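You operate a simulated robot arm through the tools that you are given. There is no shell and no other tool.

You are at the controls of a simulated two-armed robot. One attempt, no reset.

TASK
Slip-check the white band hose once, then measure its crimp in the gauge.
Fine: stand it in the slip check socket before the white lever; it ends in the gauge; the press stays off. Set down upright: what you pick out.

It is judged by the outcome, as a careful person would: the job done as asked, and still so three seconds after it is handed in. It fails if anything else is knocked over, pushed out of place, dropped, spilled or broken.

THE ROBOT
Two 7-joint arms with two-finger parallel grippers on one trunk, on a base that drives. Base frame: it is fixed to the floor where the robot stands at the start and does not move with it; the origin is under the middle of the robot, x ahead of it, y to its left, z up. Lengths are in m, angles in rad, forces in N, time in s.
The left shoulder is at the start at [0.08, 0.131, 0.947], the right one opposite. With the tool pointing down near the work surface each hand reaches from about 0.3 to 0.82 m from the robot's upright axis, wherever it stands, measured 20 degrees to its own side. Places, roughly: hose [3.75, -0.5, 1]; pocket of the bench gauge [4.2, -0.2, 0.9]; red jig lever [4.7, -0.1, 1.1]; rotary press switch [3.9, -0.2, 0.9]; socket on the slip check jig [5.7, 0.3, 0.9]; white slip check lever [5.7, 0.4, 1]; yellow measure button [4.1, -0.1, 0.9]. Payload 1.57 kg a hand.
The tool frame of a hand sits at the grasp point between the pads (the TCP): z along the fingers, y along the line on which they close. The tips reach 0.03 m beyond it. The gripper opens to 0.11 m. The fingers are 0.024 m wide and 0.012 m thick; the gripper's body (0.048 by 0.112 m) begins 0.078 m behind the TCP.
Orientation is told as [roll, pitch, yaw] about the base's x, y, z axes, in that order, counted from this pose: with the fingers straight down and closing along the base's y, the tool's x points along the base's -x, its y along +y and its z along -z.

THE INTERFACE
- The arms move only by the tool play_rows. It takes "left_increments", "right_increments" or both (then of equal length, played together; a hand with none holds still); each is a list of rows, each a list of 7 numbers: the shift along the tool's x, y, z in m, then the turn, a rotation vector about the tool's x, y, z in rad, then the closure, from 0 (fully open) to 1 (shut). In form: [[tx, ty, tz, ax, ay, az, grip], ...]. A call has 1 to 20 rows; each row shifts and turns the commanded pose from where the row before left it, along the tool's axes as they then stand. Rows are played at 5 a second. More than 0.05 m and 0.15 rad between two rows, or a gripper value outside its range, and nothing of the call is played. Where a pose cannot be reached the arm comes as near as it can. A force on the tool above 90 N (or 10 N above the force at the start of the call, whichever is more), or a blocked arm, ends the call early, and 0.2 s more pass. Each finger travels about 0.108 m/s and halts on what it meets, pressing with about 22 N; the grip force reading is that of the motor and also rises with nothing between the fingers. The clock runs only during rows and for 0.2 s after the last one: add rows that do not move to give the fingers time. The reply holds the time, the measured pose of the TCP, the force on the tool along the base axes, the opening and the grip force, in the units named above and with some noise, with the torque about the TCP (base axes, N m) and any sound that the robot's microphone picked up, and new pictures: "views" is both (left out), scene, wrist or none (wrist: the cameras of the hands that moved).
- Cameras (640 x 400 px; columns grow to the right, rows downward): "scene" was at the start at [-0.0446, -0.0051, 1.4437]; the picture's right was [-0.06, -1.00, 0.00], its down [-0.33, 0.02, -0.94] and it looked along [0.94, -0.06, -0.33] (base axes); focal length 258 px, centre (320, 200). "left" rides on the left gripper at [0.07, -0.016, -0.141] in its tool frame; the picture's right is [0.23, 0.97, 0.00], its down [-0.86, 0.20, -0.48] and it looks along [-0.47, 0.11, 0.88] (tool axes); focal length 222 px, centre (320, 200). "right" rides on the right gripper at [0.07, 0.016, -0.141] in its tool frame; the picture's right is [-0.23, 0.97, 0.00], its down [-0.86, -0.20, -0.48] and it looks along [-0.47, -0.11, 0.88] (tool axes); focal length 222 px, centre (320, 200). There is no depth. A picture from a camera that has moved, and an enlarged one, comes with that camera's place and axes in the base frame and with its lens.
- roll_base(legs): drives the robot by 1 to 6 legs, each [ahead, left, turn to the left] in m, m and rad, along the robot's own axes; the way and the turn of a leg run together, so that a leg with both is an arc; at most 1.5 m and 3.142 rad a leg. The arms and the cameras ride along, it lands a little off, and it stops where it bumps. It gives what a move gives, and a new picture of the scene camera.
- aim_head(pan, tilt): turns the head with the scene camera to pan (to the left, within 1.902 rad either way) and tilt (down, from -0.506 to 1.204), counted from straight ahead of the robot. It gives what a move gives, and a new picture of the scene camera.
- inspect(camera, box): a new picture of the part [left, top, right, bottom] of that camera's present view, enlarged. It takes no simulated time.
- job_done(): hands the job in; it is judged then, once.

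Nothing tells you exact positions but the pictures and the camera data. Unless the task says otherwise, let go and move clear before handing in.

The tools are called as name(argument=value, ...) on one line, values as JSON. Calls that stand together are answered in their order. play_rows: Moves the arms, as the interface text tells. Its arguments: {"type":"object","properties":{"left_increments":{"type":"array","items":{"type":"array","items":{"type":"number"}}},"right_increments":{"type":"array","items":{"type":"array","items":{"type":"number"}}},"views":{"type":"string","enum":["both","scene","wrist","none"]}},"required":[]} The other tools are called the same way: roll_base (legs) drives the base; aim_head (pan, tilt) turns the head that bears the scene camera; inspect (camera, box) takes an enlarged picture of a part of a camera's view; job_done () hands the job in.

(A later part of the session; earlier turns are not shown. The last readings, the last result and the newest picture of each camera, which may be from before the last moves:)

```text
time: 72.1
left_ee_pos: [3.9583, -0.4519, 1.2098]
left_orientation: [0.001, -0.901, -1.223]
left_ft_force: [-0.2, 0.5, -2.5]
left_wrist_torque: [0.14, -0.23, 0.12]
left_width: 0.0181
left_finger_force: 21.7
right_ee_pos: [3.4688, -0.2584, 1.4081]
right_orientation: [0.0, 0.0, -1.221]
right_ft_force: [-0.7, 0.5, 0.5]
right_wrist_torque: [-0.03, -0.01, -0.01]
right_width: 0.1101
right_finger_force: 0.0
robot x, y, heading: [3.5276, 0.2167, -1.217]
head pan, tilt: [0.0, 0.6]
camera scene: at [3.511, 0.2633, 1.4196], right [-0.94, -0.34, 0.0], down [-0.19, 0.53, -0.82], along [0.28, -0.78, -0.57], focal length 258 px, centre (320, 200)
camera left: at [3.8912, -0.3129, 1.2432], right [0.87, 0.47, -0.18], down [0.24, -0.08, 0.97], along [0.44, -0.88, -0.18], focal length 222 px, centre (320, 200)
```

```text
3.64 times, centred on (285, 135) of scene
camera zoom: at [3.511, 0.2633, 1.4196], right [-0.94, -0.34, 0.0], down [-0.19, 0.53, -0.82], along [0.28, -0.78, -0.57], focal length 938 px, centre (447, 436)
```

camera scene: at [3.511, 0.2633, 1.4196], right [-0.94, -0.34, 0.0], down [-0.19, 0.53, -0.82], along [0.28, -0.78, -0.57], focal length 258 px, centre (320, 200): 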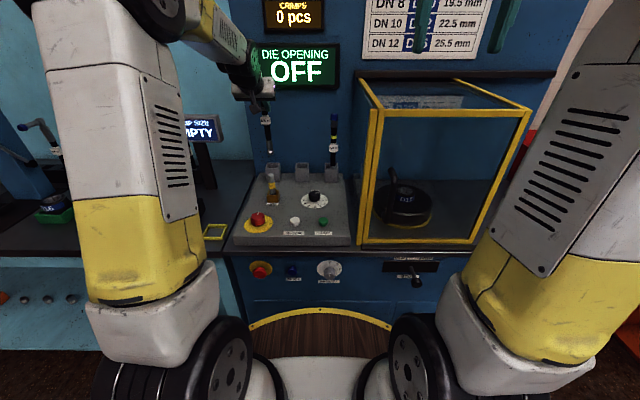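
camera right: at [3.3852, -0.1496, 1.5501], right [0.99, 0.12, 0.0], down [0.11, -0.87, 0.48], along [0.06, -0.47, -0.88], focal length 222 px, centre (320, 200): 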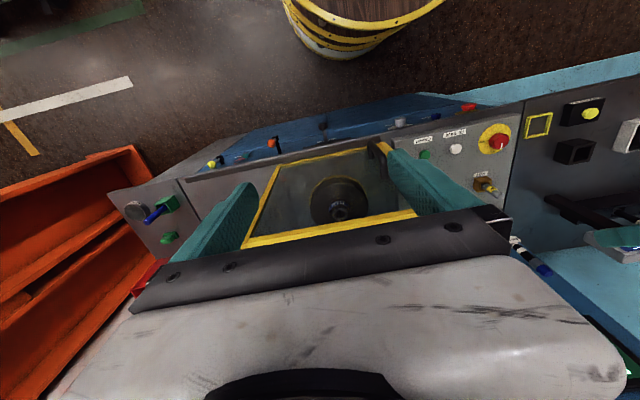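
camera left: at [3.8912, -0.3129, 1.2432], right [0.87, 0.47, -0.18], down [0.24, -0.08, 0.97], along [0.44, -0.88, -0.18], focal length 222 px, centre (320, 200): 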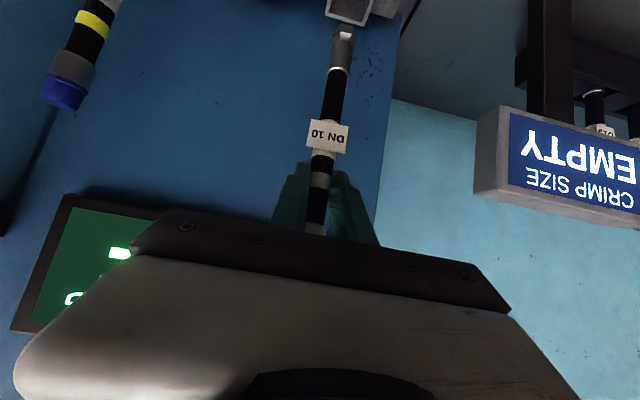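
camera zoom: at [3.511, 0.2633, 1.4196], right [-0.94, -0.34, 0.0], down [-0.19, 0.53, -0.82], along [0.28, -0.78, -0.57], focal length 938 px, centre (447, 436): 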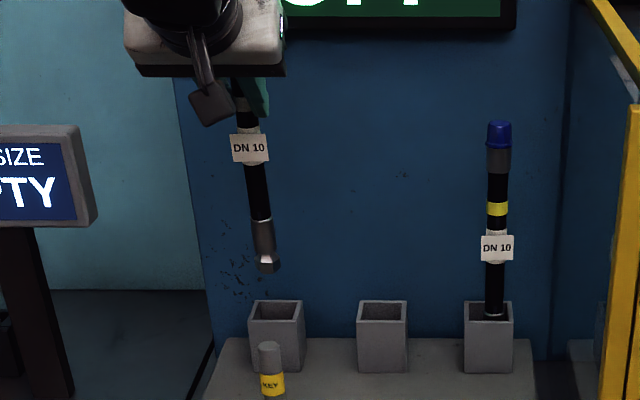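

The hose is out and free. I'll bring it back toward me and up, straightening it to vertical.

play_rows(left_increments=[[0.007, 0, -0.0264, 0, 0.015, 0, 1], [0.007, 0, -0.0264, 0, 0.015, 0, 1], [0.007, 0, -0.0264, 0, 0.015, 0, 1], [0.007, 0, -0.0264, 0, 0.015, 0, 1], [0.006, 0, -0.0264, 0, 0.015, 0, 1], [0.006, 0, -0.0264, 0, 0.015, 0, 1], [0.006, 0, -0.0264, 0, 0.015, 0, 1], [0.006, 0, -0.0264, 0, 0.015, 0, 1], [0, 0, 0, 0, 0, 0, 1]])

aim_head(pan=0.9, tilt=0.4)

```text
time: 74.1
left_ee_pos: [3.8929, -0.2696, 1.3094]
left_orientation: [0.0, -0.78, -1.22]
left_ft_force: [0.1, -0.7, -2.5]
left_wrist_torque: [-0.02, 0.28, -0.06]
left_width: 0.0179
left_finger_force: 22.2
right_ee_pos: [3.468, -0.2597, 1.4078]
right_orientation: [0.002, 0.0, -1.221]
right_ft_force: [0.4, 0.0, -0.1]
right_wrist_torque: [-0.02, 0.03, 0.01]
right_width: 0.1102
right_finger_force: 0.0
robot x, y, heading: [3.5259, 0.2133, -1.224]
head pan, tilt: [0.0, 0.6]
camera scene: at [3.5109, 0.2635, 1.4196], right [-0.94, -0.34, 0.0], down [-0.19, 0.53, -0.82], along [0.28, -0.78, -0.57], focal length 258 px, centre (320, 200)
camera left: at [3.8269, -0.1362, 1.3617], right [0.86, 0.49, -0.16], down [0.28, -0.19, 0.94], along [0.43, -0.85, -0.3], focal length 222 px, centre (320, 200)
```

scene: 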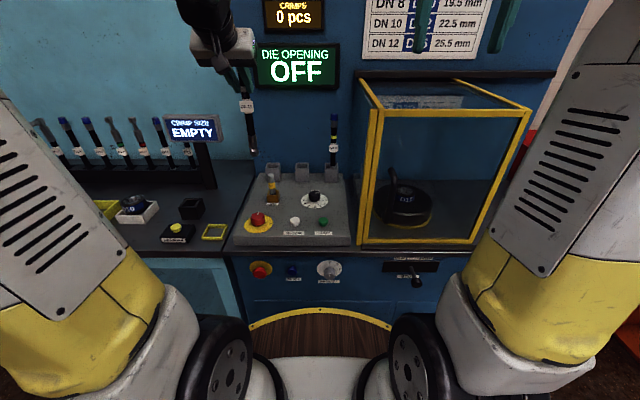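
left: 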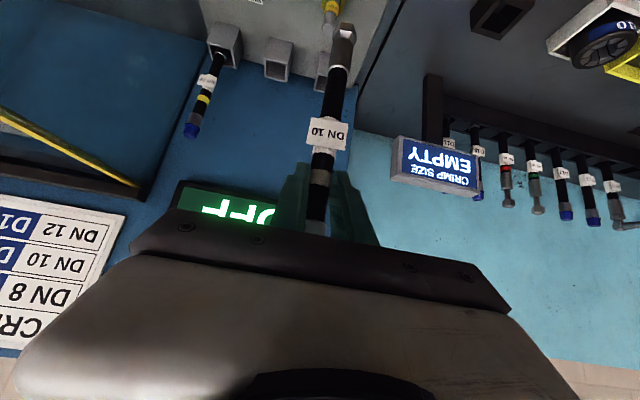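

```text
time: 75.3
left_ee_pos: [3.8934, -0.2699, 1.3096]
left_orientation: [0.0, -0.781, -1.222]
left_ft_force: [-0.7, -0.3, -2.6]
left_wrist_torque: [-0.03, 0.25, -0.05]
left_width: 0.0179
left_finger_force: 21.4
right_ee_pos: [3.4683, -0.2583, 1.4092]
right_orientation: [0.0, 0.0, -1.221]
right_ft_force: [0.4, 0.7, 0.5]
right_wrist_torque: [-0.01, -0.01, -0.01]
right_width: 0.1099
right_finger_force: 0.0
robot x, y, heading: [3.5271, 0.2135, -1.218]
head pan, tilt: [0.901, 0.4]
camera scene: at [3.5686, 0.3172, 1.4379], right [-0.32, -0.95, 0.0], down [-0.37, 0.12, -0.92], along [0.87, -0.29, -0.39], focal length 258 px, centre (320, 200)
```

scene: 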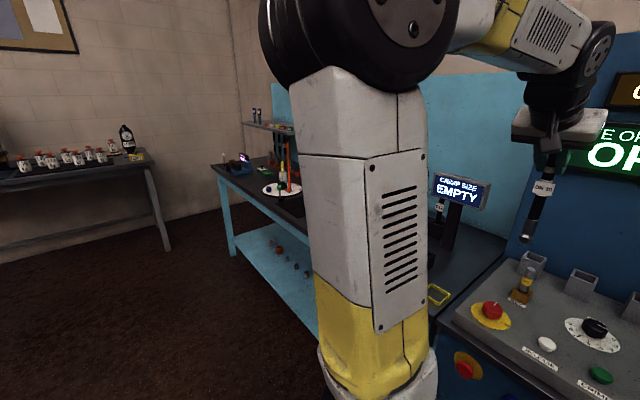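

The hose is held upright, clear of everything. Now I back off and drive left along the lane toward the slip-check jig at the end of the bench.

roll_base(legs=[[-0.25, 0, 0], [0, 0.9, 0]])

aim_head(pan=0.6, tilt=0.4)

aim_head(pan=1.2, tilt=0.4)

```text
time: 81.4
left_ee_pos: [4.6552, 0.2753, 1.3086]
left_orientation: [0.001, -0.782, -1.219]
left_ft_force: [-0.7, -0.4, -3.7]
left_wrist_torque: [0.03, -0.01, -0.01]
left_width: 0.0181
left_finger_force: 22.4
right_ee_pos: [4.2303, 0.2874, 1.4087]
right_orientation: [-0.001, 0.0, -1.22]
right_ft_force: [0.1, 0.0, 0.0]
right_wrist_torque: [-0.01, 0.01, 0.0]
right_width: 0.11
right_finger_force: 0.1
robot x, y, heading: [4.2883, 0.7611, -1.218]
head pan, tilt: [0.901, 0.4]
camera scene: at [4.329, 0.8636, 1.4379], right [-0.31, -0.95, 0.0], down [-0.37, 0.12, -0.92], along [0.87, -0.29, -0.39], focal length 258 px, centre (320, 200)
```

scene: 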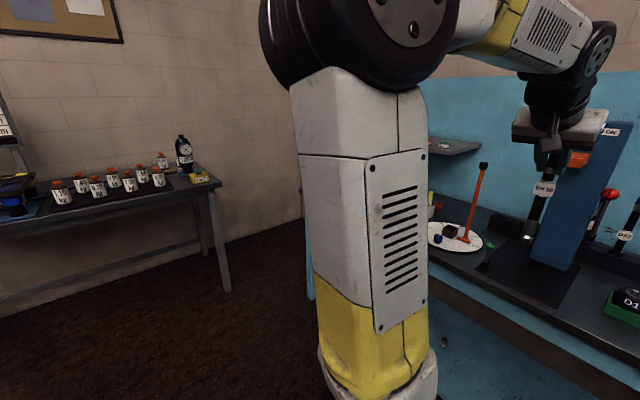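

```text
time: 82.2
left_ee_pos: [4.6555, 0.2752, 1.3093]
left_orientation: [-0.001, -0.781, -1.217]
left_ft_force: [-0.7, -0.3, -3.1]
left_wrist_torque: [0.09, 0.02, 0.0]
left_width: 0.0179
left_finger_force: 21.6
right_ee_pos: [4.229, 0.2874, 1.409]
right_orientation: [0.0, 0.001, -1.219]
right_ft_force: [0.2, -0.1, -0.6]
right_wrist_torque: [0.02, 0.0, -0.04]
right_width: 0.1099
right_finger_force: 0.0
robot x, y, heading: [4.2893, 0.7615, -1.219]
head pan, tilt: [0.6, 0.4]
camera scene: at [4.3165, 0.8389, 1.4379], right [-0.58, -0.82, 0.0], down [-0.32, 0.23, -0.92], along [0.75, -0.53, -0.39], focal length 258 px, centre (320, 200)
```

scene: 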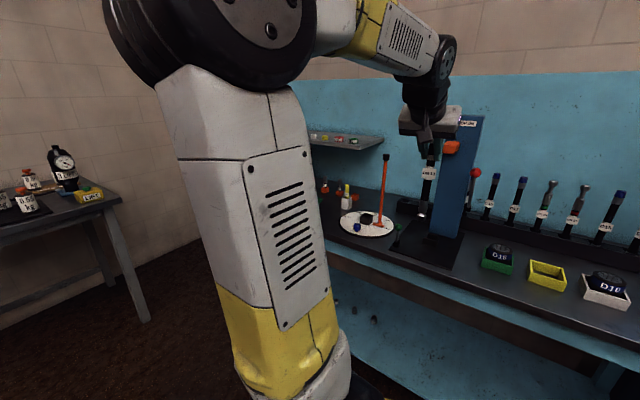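

```text
time: 83.2
left_ee_pos: [4.6547, 0.2749, 1.3096]
left_orientation: [0.0, -0.781, -1.218]
left_ft_force: [-0.7, -0.9, -4.6]
left_wrist_torque: [0.11, 0.01, 0.03]
left_width: 0.018
left_finger_force: 21.9
right_ee_pos: [4.2289, 0.2869, 1.4093]
right_orientation: [0.0, -0.001, -1.221]
right_ft_force: [-0.1, 0.2, -0.6]
right_wrist_torque: [0.02, 0.02, 0.0]
right_width: 0.1099
right_finger_force: 0.0
robot x, y, heading: [4.2829, 0.7606, -1.217]
head pan, tilt: [1.201, 0.4]
camera scene: at [4.3337, 0.8908, 1.4379], right [-0.02, -1.0, 0.0], down [-0.39, 0.01, -0.92], along [0.92, -0.02, -0.39], focal length 258 px, centre (320, 200)
```

scene: 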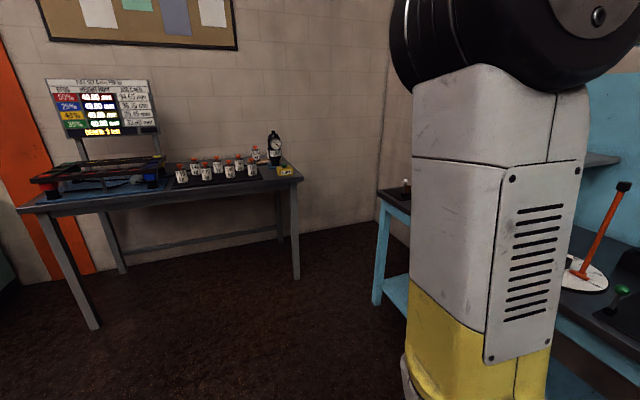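

The lane continues clear to the corner, with a table against the end wall. I'll drive further left and look at the jig.

roll_base(legs=[[0, 0.8, 0]])

aim_head(pan=0.2, tilt=0.6)

aim_head(pan=0.9, tilt=0.5)

inspect(camera="left", box=[0, 0, 640, 400])

inspect(camera="right", box=[0, 0, 640, 400])

```text
time: 87.5
left_ee_pos: [5.3993, 0.5354, 1.3087]
left_orientation: [0.001, -0.781, -1.24]
left_ft_force: [0.1, -0.1, -3.4]
left_wrist_torque: [0.07, 0.04, -0.04]
left_width: 0.0181
left_finger_force: 22.3
right_ee_pos: [4.9748, 0.5555, 1.4095]
right_orientation: [-0.001, 0.0, -1.24]
right_ft_force: [0.2, -0.4, -0.3]
right_wrist_torque: [-0.02, -0.01, 0.01]
right_width: 0.1098
right_finger_force: 0.0
robot x, y, heading: [5.0405, 1.0325, -1.244]
head pan, tilt: [1.201, 0.4]
camera scene: at [5.0913, 1.1573, 1.4379], right [-0.04, -1.0, 0.0], down [-0.39, 0.02, -0.92], along [0.92, -0.04, -0.39], focal length 258 px, centre (320, 200)
```

scene: 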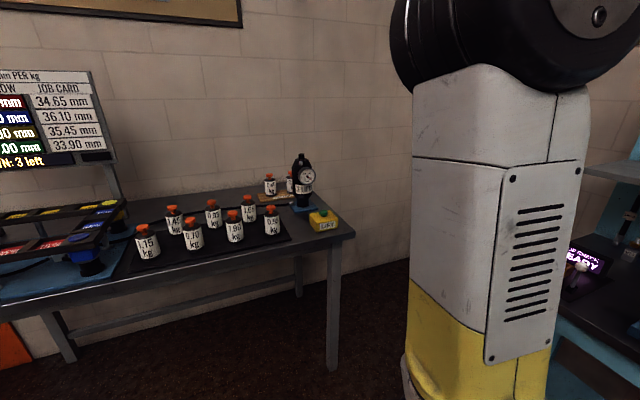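

```text
time: 88.8
left_ee_pos: [5.3985, 0.535, 1.3092]
left_orientation: [0.0, -0.781, -1.241]
left_ft_force: [-1.4, 0.2, -2.8]
left_wrist_torque: [0.08, 0.04, 0.01]
left_width: 0.0181
left_finger_force: 22.2
right_ee_pos: [4.9742, 0.5563, 1.4092]
right_orientation: [0.0, 0.001, -1.242]
right_ft_force: [-1.1, 0.4, -0.8]
right_wrist_torque: [0.05, 0.02, 0.0]
right_width: 0.1102
right_finger_force: 0.1
robot x, y, heading: [5.0401, 1.0278, -1.243]
head pan, tilt: [0.201, 0.6]
camera scene: at [5.0435, 1.0849, 1.4197], right [-0.86, -0.51, 0.0], down [-0.29, 0.49, -0.83], along [0.42, -0.71, -0.56], focal length 258 px, centre (320, 200)
```

scene: 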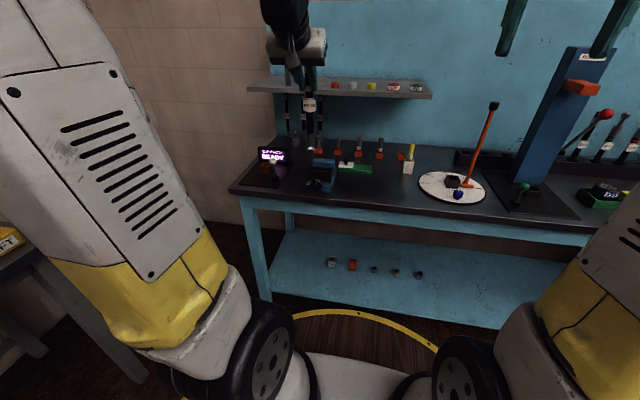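

```text
time: 89.9
left_ee_pos: [5.3984, 0.535, 1.3094]
left_orientation: [0.0, -0.78, -1.239]
left_ft_force: [-1.0, 0.7, -3.9]
left_wrist_torque: [0.08, 0.05, -0.01]
left_width: 0.0182
left_finger_force: 22.3
right_ee_pos: [4.9739, 0.5572, 1.4091]
right_orientation: [-0.002, -0.001, -1.24]
right_ft_force: [0.4, 0.2, 0.3]
right_wrist_torque: [0.0, -0.01, -0.02]
right_width: 0.11
right_finger_force: 0.0
robot x, y, heading: [5.0417, 1.0286, -1.239]
head pan, tilt: [0.901, 0.499]
camera scene: at [5.0845, 1.1306, 1.4287], right [-0.33, -0.94, 0.0], down [-0.45, 0.16, -0.88], along [0.83, -0.29, -0.48], focal length 258 px, centre (320, 200)
```

scene: 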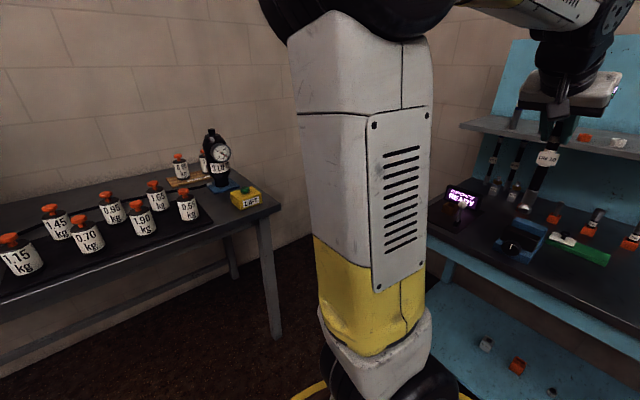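

```text
1.00 times, centred on (320, 200) of left (not enlarged: the box is as wide or as high as the picture)
camera zoom: at [5.3352, 0.6711, 1.3616], right [0.87, 0.47, -0.16], down [0.28, -0.19, 0.94], along [0.41, -0.86, -0.3], focal length 222 px, centre (320, 200)
```

zoom: 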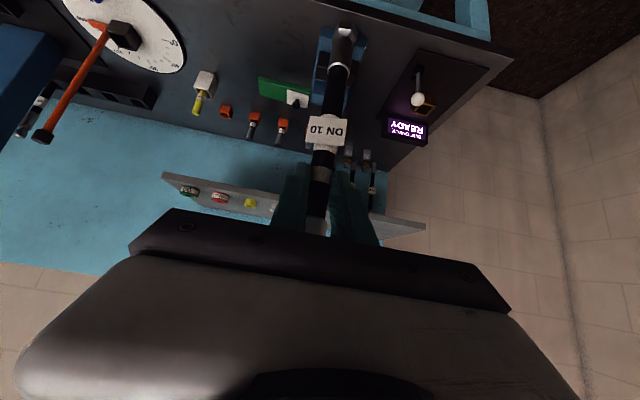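

```text
1.00 times, centred on (320, 200) of right (not enlarged: the box is as wide or as high as the picture)
camera zoom: at [4.9677, 0.6287, 1.5499], right [0.99, 0.1, 0.0], down [0.09, -0.87, 0.48], along [0.05, -0.48, -0.88], focal length 222 px, centre (320, 200)
```

zoom: 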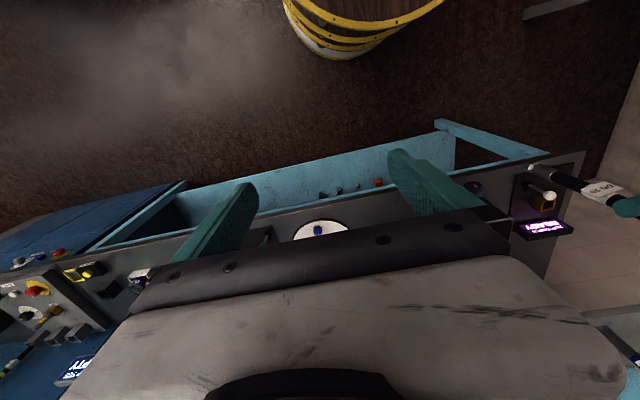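

Beyond the blue vice I see a dark plate with a white-knobbed lever, a copper-coloured socket and a "READY" display: the slip-check jig. Zooming in on it.

inspect(camera="left", box=[300, 20, 540, 170])

inspect(camera="scene", box=[420, 140, 580, 260])

inspect(camera="right", box=[480, 140, 640, 260])

```text
2.67 times, centred on (420, 95) of left
camera zoom: at [5.3352, 0.6711, 1.3616], right [0.87, 0.47, -0.16], down [0.28, -0.19, 0.94], along [0.41, -0.86, -0.3], focal length 592 px, centre (53, 480)
```

zoom: 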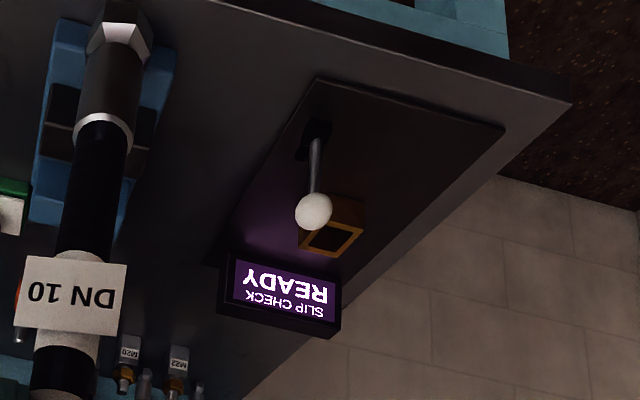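

```text
3.33 times, centred on (500, 200) of scene
camera zoom: at [5.0845, 1.1306, 1.4287], right [-0.33, -0.94, 0.0], down [-0.45, 0.16, -0.88], along [0.83, -0.29, -0.48], focal length 860 px, centre (-280, 200)
```

zoom: 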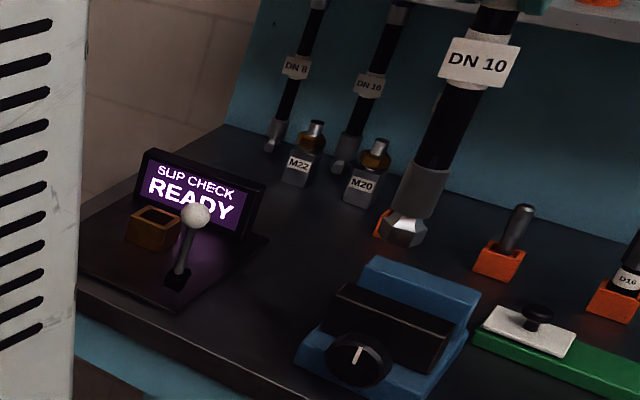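

```text
3.33 times, centred on (560, 200) of right
camera zoom: at [4.9677, 0.6287, 1.5499], right [0.99, 0.1, 0.0], down [0.09, -0.87, 0.48], along [0.05, -0.48, -0.88], focal length 740 px, centre (-480, 200)
```

zoom: 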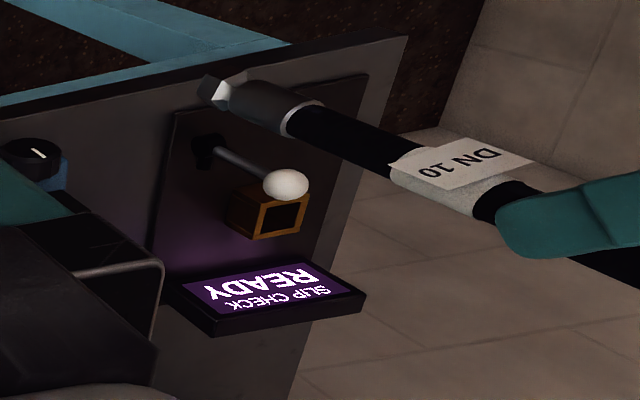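

The jig is clear: brass socket opening at about (5.753, 0.340, 0.912), white knob at (5.652, 0.403, 0.983). I'll bring the base so the socket is straight ahead of the left hand.

roll_base(legs=[[0.12, 0.27, 0.02]])

aim_head(pan=0.25, tilt=0.6)

inspect(camera="scene", box=[240, 80, 400, 200])

inspect(camera="left", box=[160, 0, 480, 200])

inspect(camera="right", box=[480, 120, 640, 240])

```text
time: 91.9
left_ee_pos: [5.7092, 0.5235, 1.3096]
left_orientation: [0.0, -0.78, -1.218]
left_ft_force: [-0.5, 0.1, -2.6]
left_wrist_torque: [0.05, 0.03, 0.02]
left_width: 0.018
left_finger_force: 21.9
right_ee_pos: [5.2843, 0.535, 1.41]
right_orientation: [0.0, 0.001, -1.218]
right_ft_force: [0.3, 0.7, -0.3]
right_wrist_torque: [-0.01, -0.03, 0.0]
right_width: 0.1098
right_finger_force: 0.1
robot x, y, heading: [5.341, 1.0083, -1.218]
head pan, tilt: [0.901, 0.499]
camera scene: at [5.3815, 1.1113, 1.4287], right [-0.31, -0.95, 0.0], down [-0.45, 0.15, -0.88], along [0.83, -0.27, -0.48], focal length 258 px, centre (320, 200)
```

scene: 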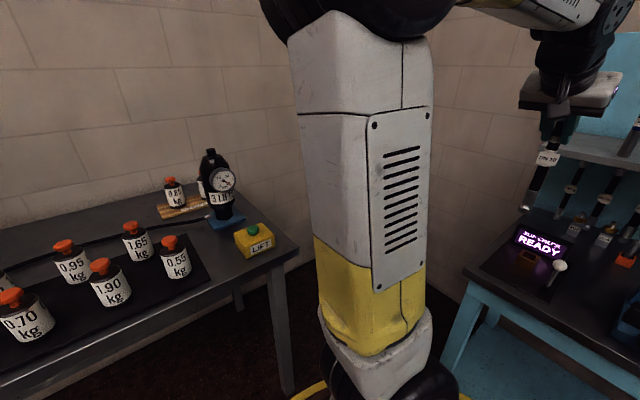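

```text
time: 92.9
left_ee_pos: [5.7097, 0.5241, 1.309]
left_orientation: [0.0, -0.781, -1.217]
left_ft_force: [-0.2, 0.1, -3.2]
left_wrist_torque: [0.07, 0.03, 0.03]
left_width: 0.0183
left_finger_force: 21.9
right_ee_pos: [5.2837, 0.5335, 1.4089]
right_orientation: [0.0, 0.0, -1.218]
right_ft_force: [0.0, 0.2, 0.8]
right_wrist_torque: [0.01, 0.0, -0.01]
right_width: 0.11
right_finger_force: 0.0
robot x, y, heading: [5.3395, 1.0082, -1.219]
head pan, tilt: [0.25, 0.6]
camera scene: at [5.3453, 1.0669, 1.4197], right [-0.82, -0.57, 0.0], down [-0.32, 0.47, -0.83], along [0.47, -0.68, -0.56], focal length 258 px, centre (320, 200)
```

scene: 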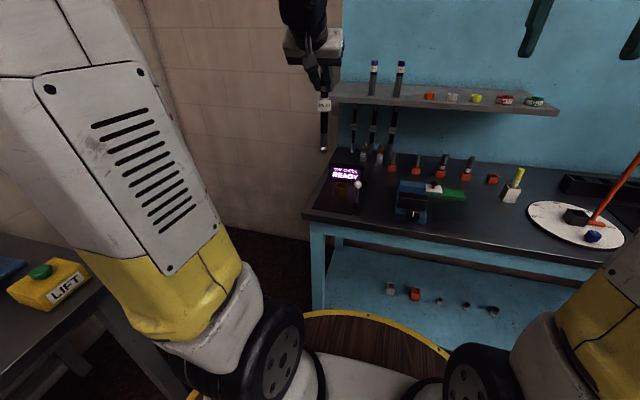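

```text
3.33 times, centred on (320, 140) of scene
camera zoom: at [5.3453, 1.0669, 1.4197], right [-0.82, -0.57, 0.0], down [-0.32, 0.47, -0.83], along [0.47, -0.68, -0.56], focal length 860 px, centre (320, 400)
```

zoom: 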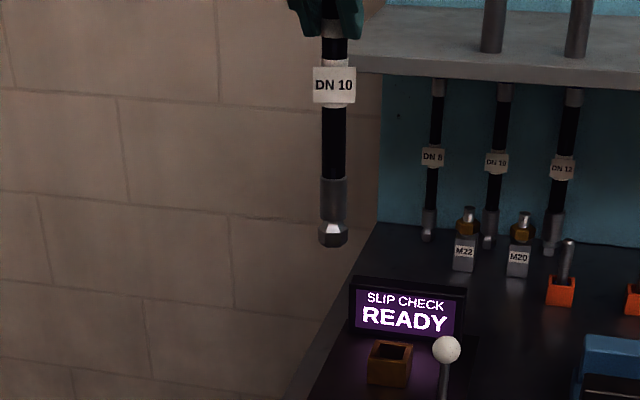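

```text
2.00 times, centred on (320, 100) of left
camera zoom: at [5.6429, 0.6577, 1.3615], right [0.86, 0.49, -0.16], down [0.28, -0.19, 0.94], along [0.43, -0.85, -0.3], focal length 444 px, centre (320, 400)
```

zoom: 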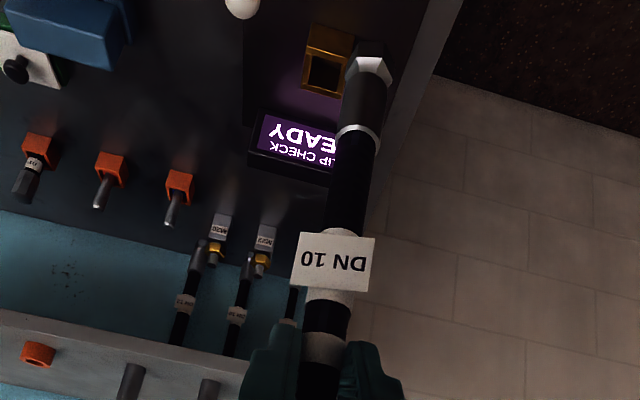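

```text
3.33 times, centred on (560, 180) of right
camera zoom: at [5.2765, 0.6067, 1.5499], right [0.99, 0.12, 0.0], down [0.11, -0.87, 0.48], along [0.06, -0.47, -0.88], focal length 740 px, centre (-480, 267)
```

zoom: 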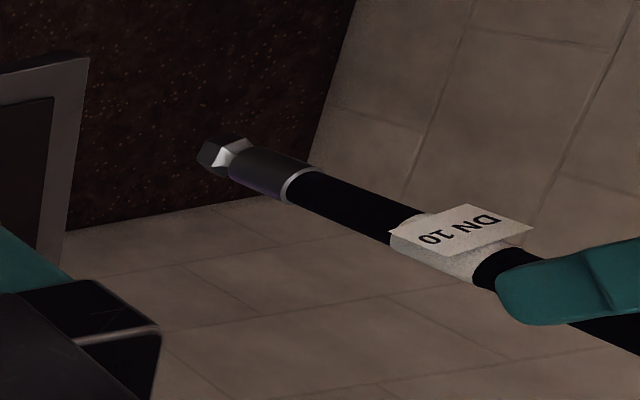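

Both cameras agree: the socket opening is 0.766 m ahead, 0.153 m left, rim z 0.92, and the hose hangs vertical. I'll move the hose to just above the socket, then verify.

play_rows(left_increments=[[-0.00445, -0.0031, 0.028, 0, 0, 0, 1], [-0.00445, -0.0031, 0.028, 0, 0, 0, 1], [-0.00445, -0.0031, 0.028, 0, 0, 0, 1], [-0.00445, -0.0031, 0.028, 0, 0, 0, 1], [-0.00445, -0.0031, 0.028, 0, 0, 0, 1], [-0.00445, -0.0031, 0.028, 0, 0, 0, 1], [-0.00445, -0.0031, 0.028, 0, 0, 0, 1], [-0.00445, -0.0031, 0.028, 0, 0, 0, 1], [0, 0, 0, 0, 0, 0, 1]])

inspect(camera="scene", box=[280, 110, 400, 210])

inspect(camera="left", box=[240, 0, 400, 100])

```text
time: 94.9
left_ee_pos: [5.7513, 0.3417, 1.1741]
left_orientation: [0.001, -0.78, -1.218]
left_ft_force: [0.3, 0.2, -3.3]
left_wrist_torque: [0.07, 0.01, -0.01]
left_width: 0.0184
left_finger_force: 21.9
right_ee_pos: [5.2842, 0.535, 1.4101]
right_orientation: [0.001, -0.001, -1.218]
right_ft_force: [0.8, 0.5, -0.1]
right_wrist_torque: [-0.01, 0.0, 0.01]
right_width: 0.1101
right_finger_force: 0.0
robot x, y, heading: [5.3405, 1.0044, -1.213]
head pan, tilt: [0.25, 0.6]
camera scene: at [5.3453, 1.0667, 1.4196], right [-0.82, -0.57, 0.0], down [-0.32, 0.47, -0.82], along [0.47, -0.68, -0.57], focal length 258 px, centre (320, 200)
camera left: at [5.6842, 0.4751, 1.2267], right [0.86, 0.49, -0.16], down [0.28, -0.19, 0.94], along [0.43, -0.85, -0.3], focal length 222 px, centre (320, 200)
```

scene: 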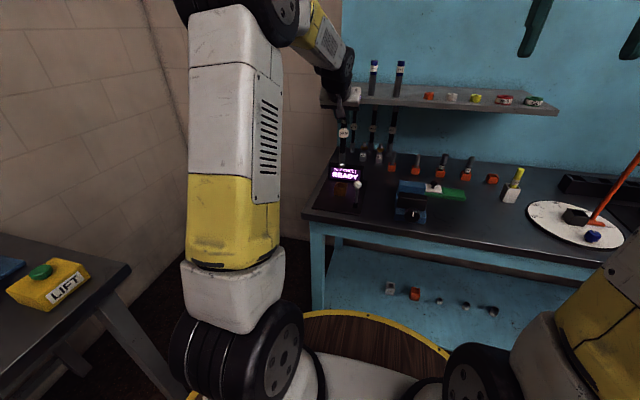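
left: 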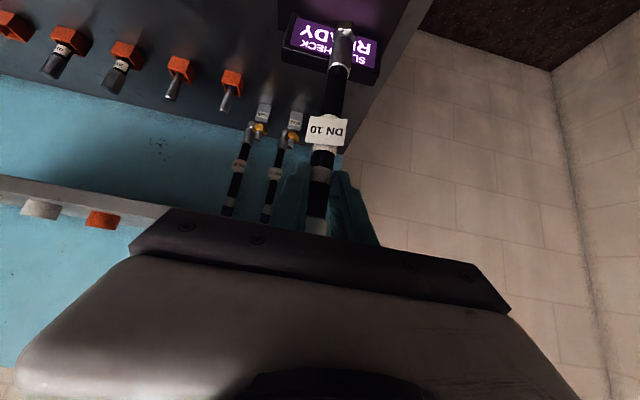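

```text
4.00 times, centred on (340, 160) of scene
camera zoom: at [5.3453, 1.0667, 1.4196], right [-0.82, -0.57, 0.0], down [-0.32, 0.47, -0.82], along [0.47, -0.68, -0.57], focal length 1032 px, centre (240, 360)
```

zoom: 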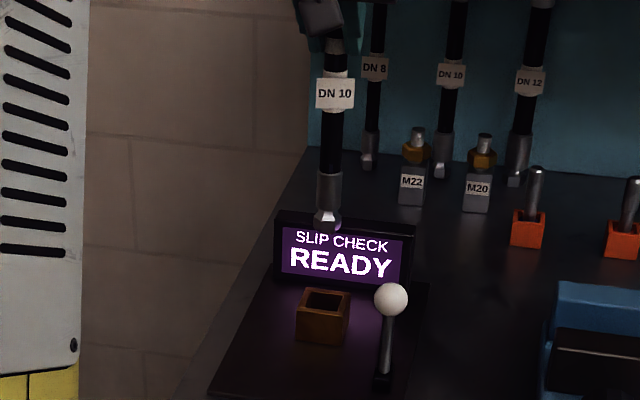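

```text
4.00 times, centred on (320, 50) of left
camera zoom: at [5.6842, 0.4751, 1.2267], right [0.86, 0.49, -0.16], down [0.28, -0.19, 0.94], along [0.43, -0.85, -0.3], focal length 888 px, centre (320, 800)
```

zoom: 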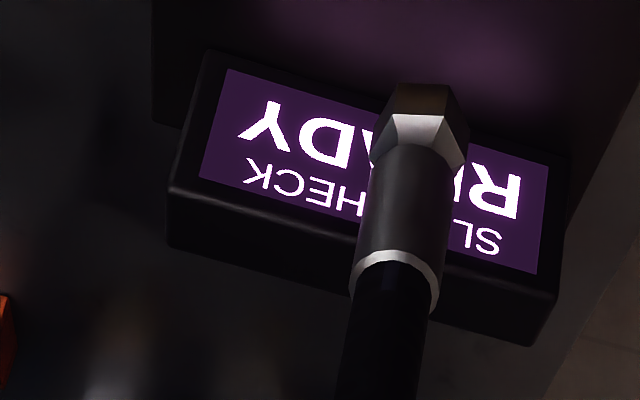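

The hose hangs laterally right over the socket. Checking the fore-aft alignment with the right wrist camera.

inspect(camera="right", box=[0, 0, 640, 400])

inspect(camera="right", box=[460, 170, 640, 290])

```text
1.00 times, centred on (320, 200) of right (not enlarged: the box is as wide or as high as the picture)
camera zoom: at [5.2765, 0.6066, 1.5499], right [0.99, 0.12, 0.0], down [0.11, -0.87, 0.48], along [0.06, -0.47, -0.88], focal length 222 px, centre (320, 200)
```

zoom: 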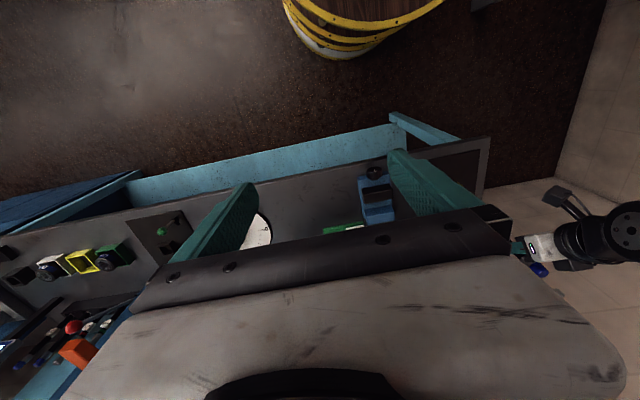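

```text
3.33 times, centred on (550, 230) of right
camera zoom: at [5.2765, 0.6066, 1.5499], right [0.99, 0.12, 0.0], down [0.11, -0.87, 0.48], along [0.06, -0.47, -0.88], focal length 740 px, centre (-447, 100)
```

zoom: 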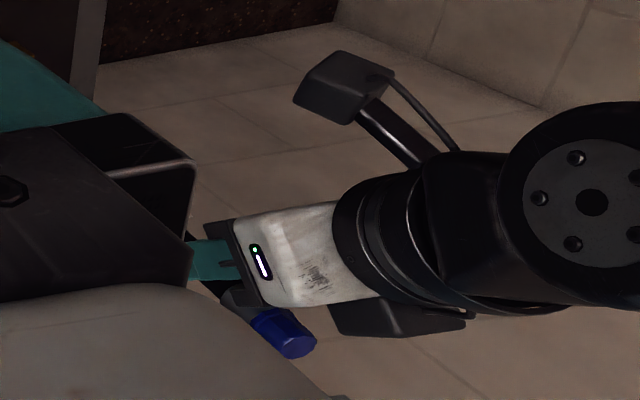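

The right wrist is blocked by its own gripper. I'll lower the hose to just above the rim and compare directly in the scene view.

play_rows(left_increments=[[0.0107, -0.0005, 0.0108, 0, 0, 0, 1], [0.0107, -0.0005, 0.0108, 0, 0, 0, 1], [0.0107, 0, 0.0108, 0, 0, 0, 1], [0.0107, 0, 0.0108, 0, 0, 0, 1], [0, 0, 0, 0, 0, 0, 1]], views="none")

inspect(camera="scene", box=[310, 140, 380, 210])

inspect(camera="left", box=[240, 0, 400, 100])

```text
time: 96.1
left_ee_pos: [5.7481, 0.3429, 1.1154]
left_orientation: [0.0, -0.781, -1.219]
left_ft_force: [-0.7, -0.6, -4.1]
left_wrist_torque: [0.08, -0.01, 0.01]
left_width: 0.0183
left_finger_force: 22.0
right_ee_pos: [5.2847, 0.536, 1.4088]
right_orientation: [0.0, 0.0, -1.219]
right_ft_force: [-0.3, -0.6, -0.3]
right_wrist_torque: [0.06, 0.01, -0.02]
right_width: 0.11
right_finger_force: 0.1
robot x, y, heading: [5.3417, 1.0053, -1.214]
head pan, tilt: [0.25, 0.6]
```

```text
5.71 times, centred on (345, 175) of scene
camera zoom: at [5.3453, 1.0667, 1.4196], right [-0.82, -0.57, 0.0], down [-0.32, 0.47, -0.82], along [0.47, -0.68, -0.57], focal length 1474 px, centre (177, 343)
```

zoom: 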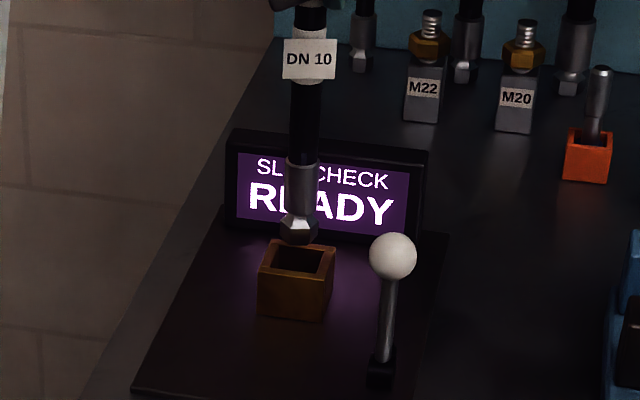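

```text
4.00 times, centred on (320, 50) of left
camera zoom: at [5.6821, 0.477, 1.1672], right [0.86, 0.49, -0.16], down [0.28, -0.19, 0.94], along [0.43, -0.85, -0.3], focal length 888 px, centre (320, 800)
```

zoom: 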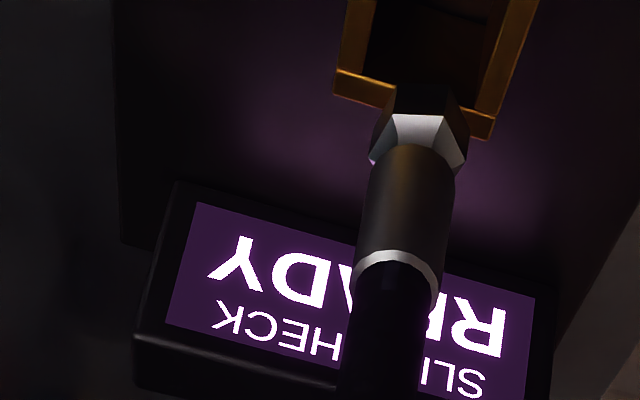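

Both views agree the nut end is within about 2 mm of the opening's centre. Lowering gently into the socket, watching the force.

play_rows(left_increments=[[0.0056, 0, 0.0057, 0, 0, 0, 1], [0.0056, 0, 0.0057, 0, 0, 0, 1], [0.0056, 0, 0.0057, 0, 0, 0, 1], [0.0056, 0, 0.0057, 0, 0, 0, 1], [0, 0, 0, 0, 0, 0, 1]], views="none")

inspect(camera="scene", box=[310, 140, 380, 210])

inspect(camera="left", box=[240, 0, 400, 100])

```text
time: 97.3
left_ee_pos: [5.7492, 0.3428, 1.0846]
left_orientation: [-0.001, -0.784, -1.219]
left_ft_force: [1.3, 0.7, 25.5]
left_wrist_torque: [-0.48, -0.28, 0.02]
left_width: 0.0182
left_finger_force: 21.9
right_ee_pos: [5.2839, 0.535, 1.4084]
right_orientation: [0.002, 0.001, -1.218]
right_ft_force: [-0.2, -0.5, -0.1]
right_wrist_torque: [-0.02, -0.01, 0.02]
right_width: 0.1101
right_finger_force: 0.0
robot x, y, heading: [5.343, 1.0056, -1.214]
head pan, tilt: [0.25, 0.6]
```

```text
5.71 times, centred on (345, 175) of scene
camera zoom: at [5.3448, 1.0678, 1.4196], right [-0.82, -0.57, 0.0], down [-0.32, 0.47, -0.83], along [0.47, -0.68, -0.56], focal length 1474 px, centre (177, 343)
```

zoom: 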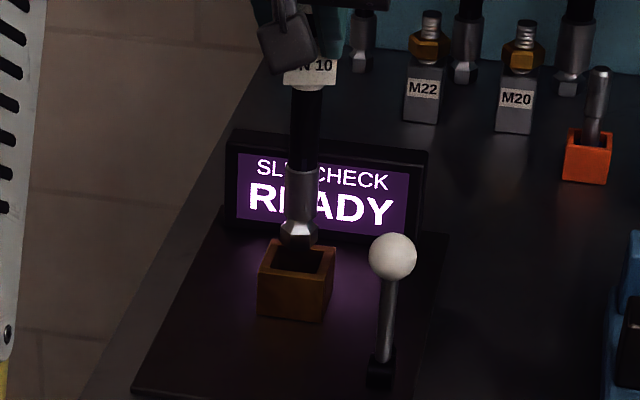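

```text
4.00 times, centred on (320, 50) of left
camera zoom: at [5.6815, 0.4771, 1.1358], right [0.86, 0.49, -0.16], down [0.28, -0.18, 0.94], along [0.43, -0.85, -0.29], focal length 888 px, centre (320, 800)
```

zoom: 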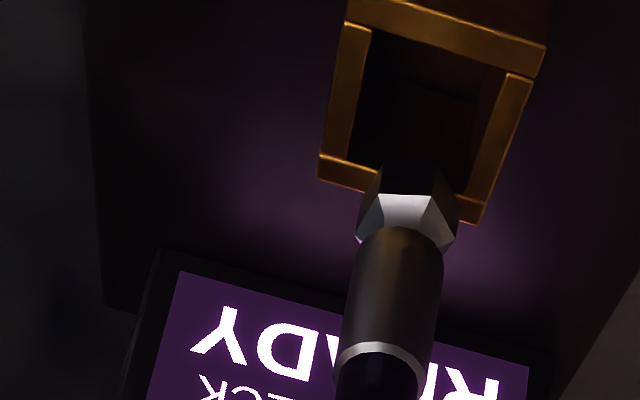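

The nut is resting on the socket's far rim, about 1 cm too far forward because the hose leans a little in the grip. I'll raise 1.5 cm, tilt the hose upright and recheck.

play_rows(left_increments=[[-0.0053, 0, -0.0053, 0, 0, 0, 1], [-0.0053, 0, -0.0053, 0, 0.03, 0, 1], [0, 0, 0, 0, 0.03, 0, 1], [0, 0, 0, 0, 0, 0, 1]], views="none")

inspect(camera="scene", box=[310, 140, 380, 210])

inspect(camera="left", box=[240, 0, 400, 100])

```text
time: 98.3
left_ee_pos: [5.7479, 0.3427, 1.0955]
left_orientation: [0.001, -0.718, -1.219]
left_ft_force: [-0.4, 0.0, -3.8]
left_wrist_torque: [0.03, 0.03, 0.01]
left_width: 0.018
left_finger_force: 22.1
right_ee_pos: [5.2842, 0.5337, 1.4094]
right_orientation: [0.0, 0.001, -1.217]
right_ft_force: [0.5, 0.3, -0.4]
right_wrist_torque: [-0.05, -0.01, 0.0]
right_width: 0.11
right_finger_force: 0.0
robot x, y, heading: [5.3423, 1.0056, -1.217]
head pan, tilt: [0.25, 0.6]
```

```text
5.71 times, centred on (345, 175) of scene
camera zoom: at [5.3453, 1.0668, 1.4196], right [-0.82, -0.57, 0.0], down [-0.32, 0.47, -0.82], along [0.47, -0.68, -0.57], focal length 1474 px, centre (177, 343)
```

zoom: 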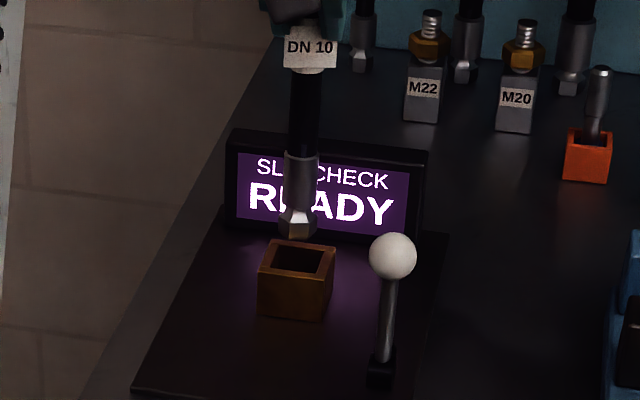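

```text
4.00 times, centred on (320, 50) of left
camera zoom: at [5.683, 0.4739, 1.1581], right [0.85, 0.5, -0.15], down [0.3, -0.24, 0.92], along [0.42, -0.83, -0.35], focal length 888 px, centre (320, 800)
```

zoom: 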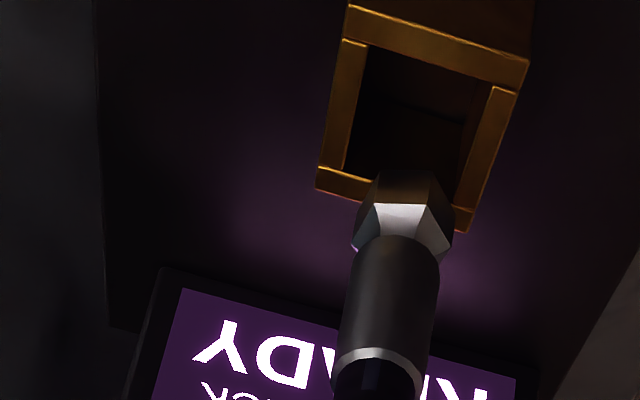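

The nut still looks about 6–7 mm too far forward by both cameras. Shifting back 7 mm and lowering slightly.

play_rows(left_increments=[[0.0053, -0.001, -0.0046, 0, 0, 0, 1], [0.0033, 0, 0.0038, 0, 0, 0, 1], [0, 0, 0, 0, 0, 0, 1]], views="none")

inspect(camera="left", box=[280, 0, 380, 62])

inspect(camera="scene", box=[320, 150, 370, 200])

```text
time: 99.1
left_ee_pos: [5.7455, 0.3488, 1.0915]
left_orientation: [0.001, -0.72, -1.218]
left_ft_force: [-0.5, 0.3, -3.5]
left_wrist_torque: [0.05, 0.02, 0.02]
left_width: 0.0181
left_finger_force: 21.6
right_ee_pos: [5.2828, 0.5356, 1.4094]
right_orientation: [0.0, 0.001, -1.219]
right_ft_force: [-0.1, 0.2, -0.4]
right_wrist_torque: [-0.03, 0.01, -0.03]
right_width: 0.1099
right_finger_force: 0.1
robot x, y, heading: [5.3443, 1.009, -1.217]
head pan, tilt: [0.25, 0.6]
```

```text
6.40 times, centred on (330, 31) of left
camera zoom: at [5.6795, 0.4805, 1.1537], right [0.85, 0.5, -0.15], down [0.3, -0.24, 0.92], along [0.42, -0.83, -0.35], focal length 1422 px, centre (256, 1282)
```

zoom: 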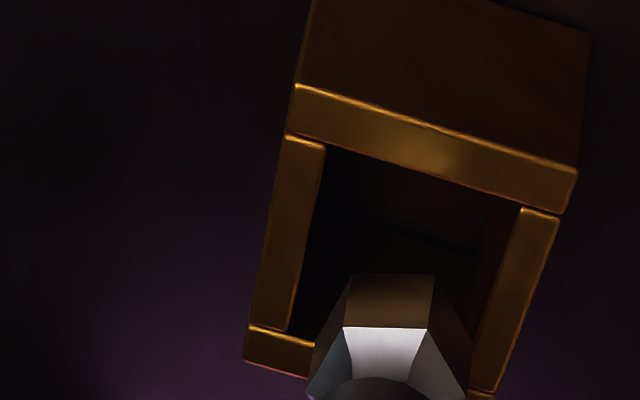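

```text
8.00 times, centred on (345, 175) of scene
camera zoom: at [5.3453, 1.0668, 1.4196], right [-0.82, -0.57, 0.0], down [-0.32, 0.47, -0.82], along [0.47, -0.68, -0.57], focal length 2063 px, centre (120, 400)
```

zoom: 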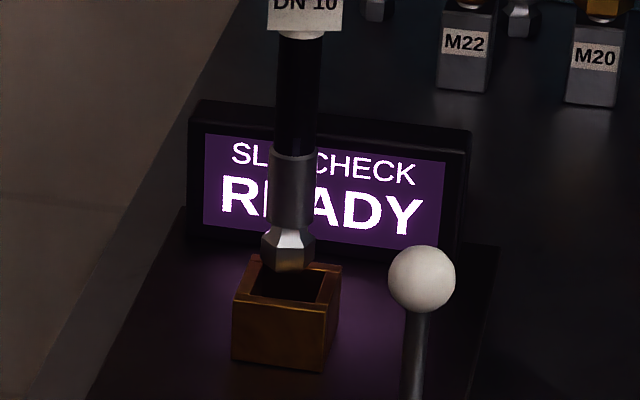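

By both cameras the nut's centre is still about 8 mm forward, because the hose leans bottom-forward in the grip. I'll rotate the hand 0.08 rad to stand it upright, with a small forward correction.

play_rows(left_increments=[[-0.002, 0, 0.0017, 0, 0.04, 0, 1], [-0.0018, 0, 0.0016, 0, 0.04, 0, 1], [0, 0, 0, 0, 0, 0, 1]], views="none")

inspect(camera="left", box=[260, 0, 420, 100])

inspect(camera="scene", box=[320, 130, 370, 200])

aim_head(pan=0.5, tilt=0.6)

inspect(camera="scene", box=[360, 120, 440, 200])

```text
time: 99.9
left_ee_pos: [5.7462, 0.3458, 1.0928]
left_orientation: [0.0, -0.639, -1.22]
left_ft_force: [0.1, -0.2, -3.8]
left_wrist_torque: [0.05, 0.03, -0.02]
left_width: 0.018
left_finger_force: 22.1
right_ee_pos: [5.2855, 0.5343, 1.4089]
right_orientation: [0.0, 0.001, -1.217]
right_ft_force: [-0.1, 0.5, 0.1]
right_wrist_torque: [0.01, -0.01, 0.0]
right_width: 0.1099
right_finger_force: 0.0
robot x, y, heading: [5.3417, 1.0121, -1.218]
head pan, tilt: [0.25, 0.6]
```

```text
4.00 times, centred on (340, 50) of left
camera zoom: at [5.6831, 0.4706, 1.1651], right [0.85, 0.51, -0.14], down [0.33, -0.31, 0.89], along [0.41, -0.81, -0.43], focal length 888 px, centre (240, 800)
```

zoom: 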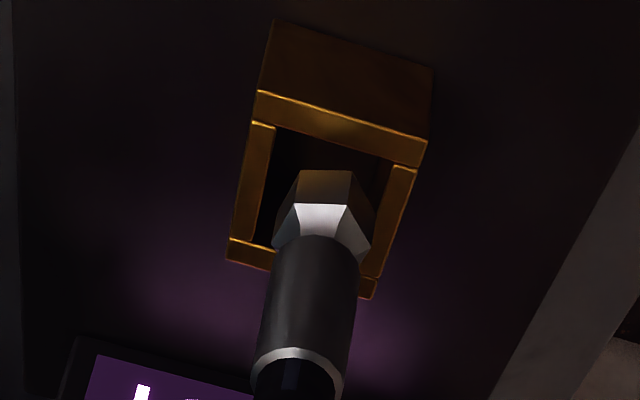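

```text
5.71 times, centred on (345, 165) of scene
camera zoom: at [5.3453, 1.0667, 1.4196], right [-0.82, -0.57, 0.0], down [-0.32, 0.47, -0.82], along [0.47, -0.68, -0.57], focal length 1474 px, centre (177, 400)
```

zoom: 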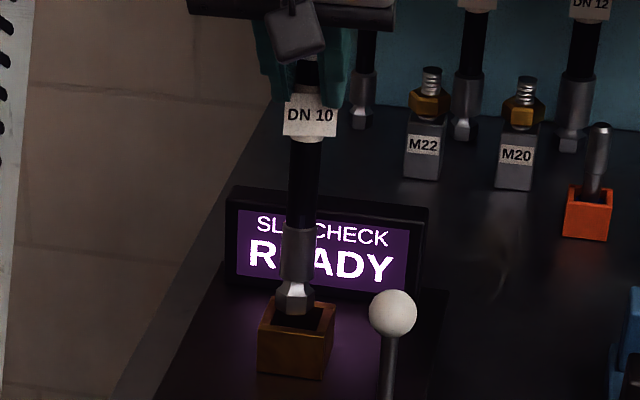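

```text
time: 100.7
left_ee_pos: [5.7468, 0.3447, 1.0921]
left_orientation: [0.0, -0.64, -1.217]
left_ft_force: [0.2, 0.1, -4.3]
left_wrist_torque: [0.03, 0.01, -0.01]
left_width: 0.0181
left_finger_force: 22.2
right_ee_pos: [5.2842, 0.5335, 1.4096]
right_orientation: [-0.001, 0.001, -1.22]
right_ft_force: [-0.3, 0.4, -0.7]
right_wrist_torque: [0.02, -0.01, 0.01]
right_width: 0.1099
right_finger_force: 0.1
robot x, y, heading: [5.3382, 1.0114, -1.219]
head pan, tilt: [0.499, 0.6]
camera scene: at [5.3617, 1.0813, 1.4196], right [-0.66, -0.75, 0.0], down [-0.42, 0.37, -0.82], along [0.62, -0.54, -0.57], focal length 258 px, centre (320, 200)
```

scene: 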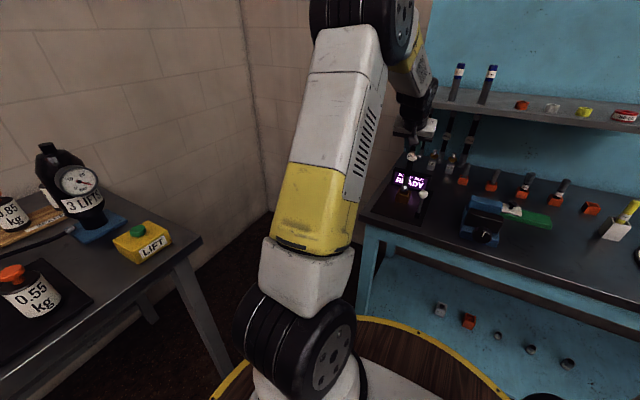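

```text
5.00 times, centred on (400, 160) of scene
camera zoom: at [5.3617, 1.0813, 1.4196], right [-0.66, -0.75, 0.0], down [-0.42, 0.37, -0.82], along [0.62, -0.54, -0.57], focal length 1289 px, centre (-80, 400)
```

zoom: 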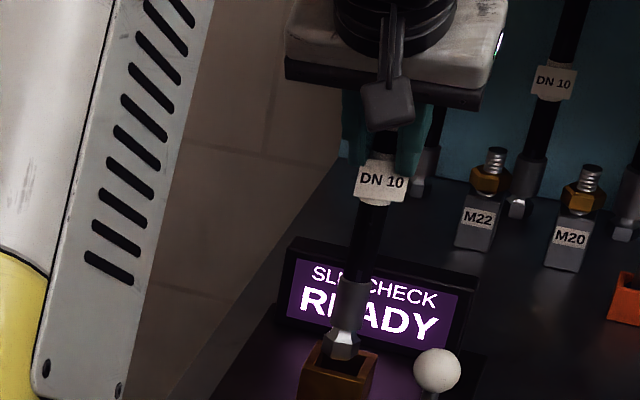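

Now the nut's centre matches the opening's centre to within about 2 mm in both views. Lowering gently again.

play_rows(left_increments=[[0.0036, 0, 0.0048, 0, 0, 0, 1], [0.0036, 0, 0.0048, 0, 0, 0, 1], [0.0036, 0, 0.0048, 0, 0, 0, 1], [0, 0, 0, 0, 0, 0, 1]], views="none")

inspect(camera="left", box=[260, 0, 420, 100])

```text
time: 101.7
left_ee_pos: [5.7475, 0.3439, 1.0773]
left_orientation: [0.0, -0.646, -1.219]
left_ft_force: [1.7, -6.4, 25.5]
left_wrist_torque: [-0.58, -0.3, -0.01]
left_width: 0.018
left_finger_force: 22.5
right_ee_pos: [5.2833, 0.535, 1.4097]
right_orientation: [-0.001, -0.001, -1.217]
right_ft_force: [0.3, -0.2, 0.5]
right_wrist_torque: [0.02, -0.02, 0.02]
right_width: 0.1104
right_finger_force: 0.1
robot x, y, heading: [5.3431, 1.0052, -1.219]
head pan, tilt: [0.499, 0.6]
```

```text
4.00 times, centred on (340, 50) of left
camera zoom: at [5.6832, 0.4702, 1.1484], right [0.85, 0.51, -0.14], down [0.32, -0.3, 0.9], along [0.41, -0.81, -0.42], focal length 888 px, centre (240, 800)
```

zoom: 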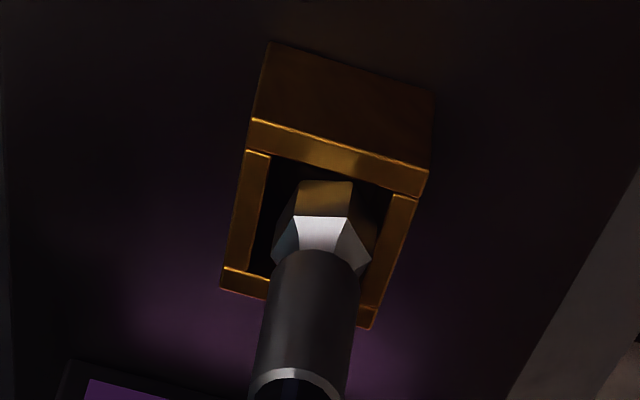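

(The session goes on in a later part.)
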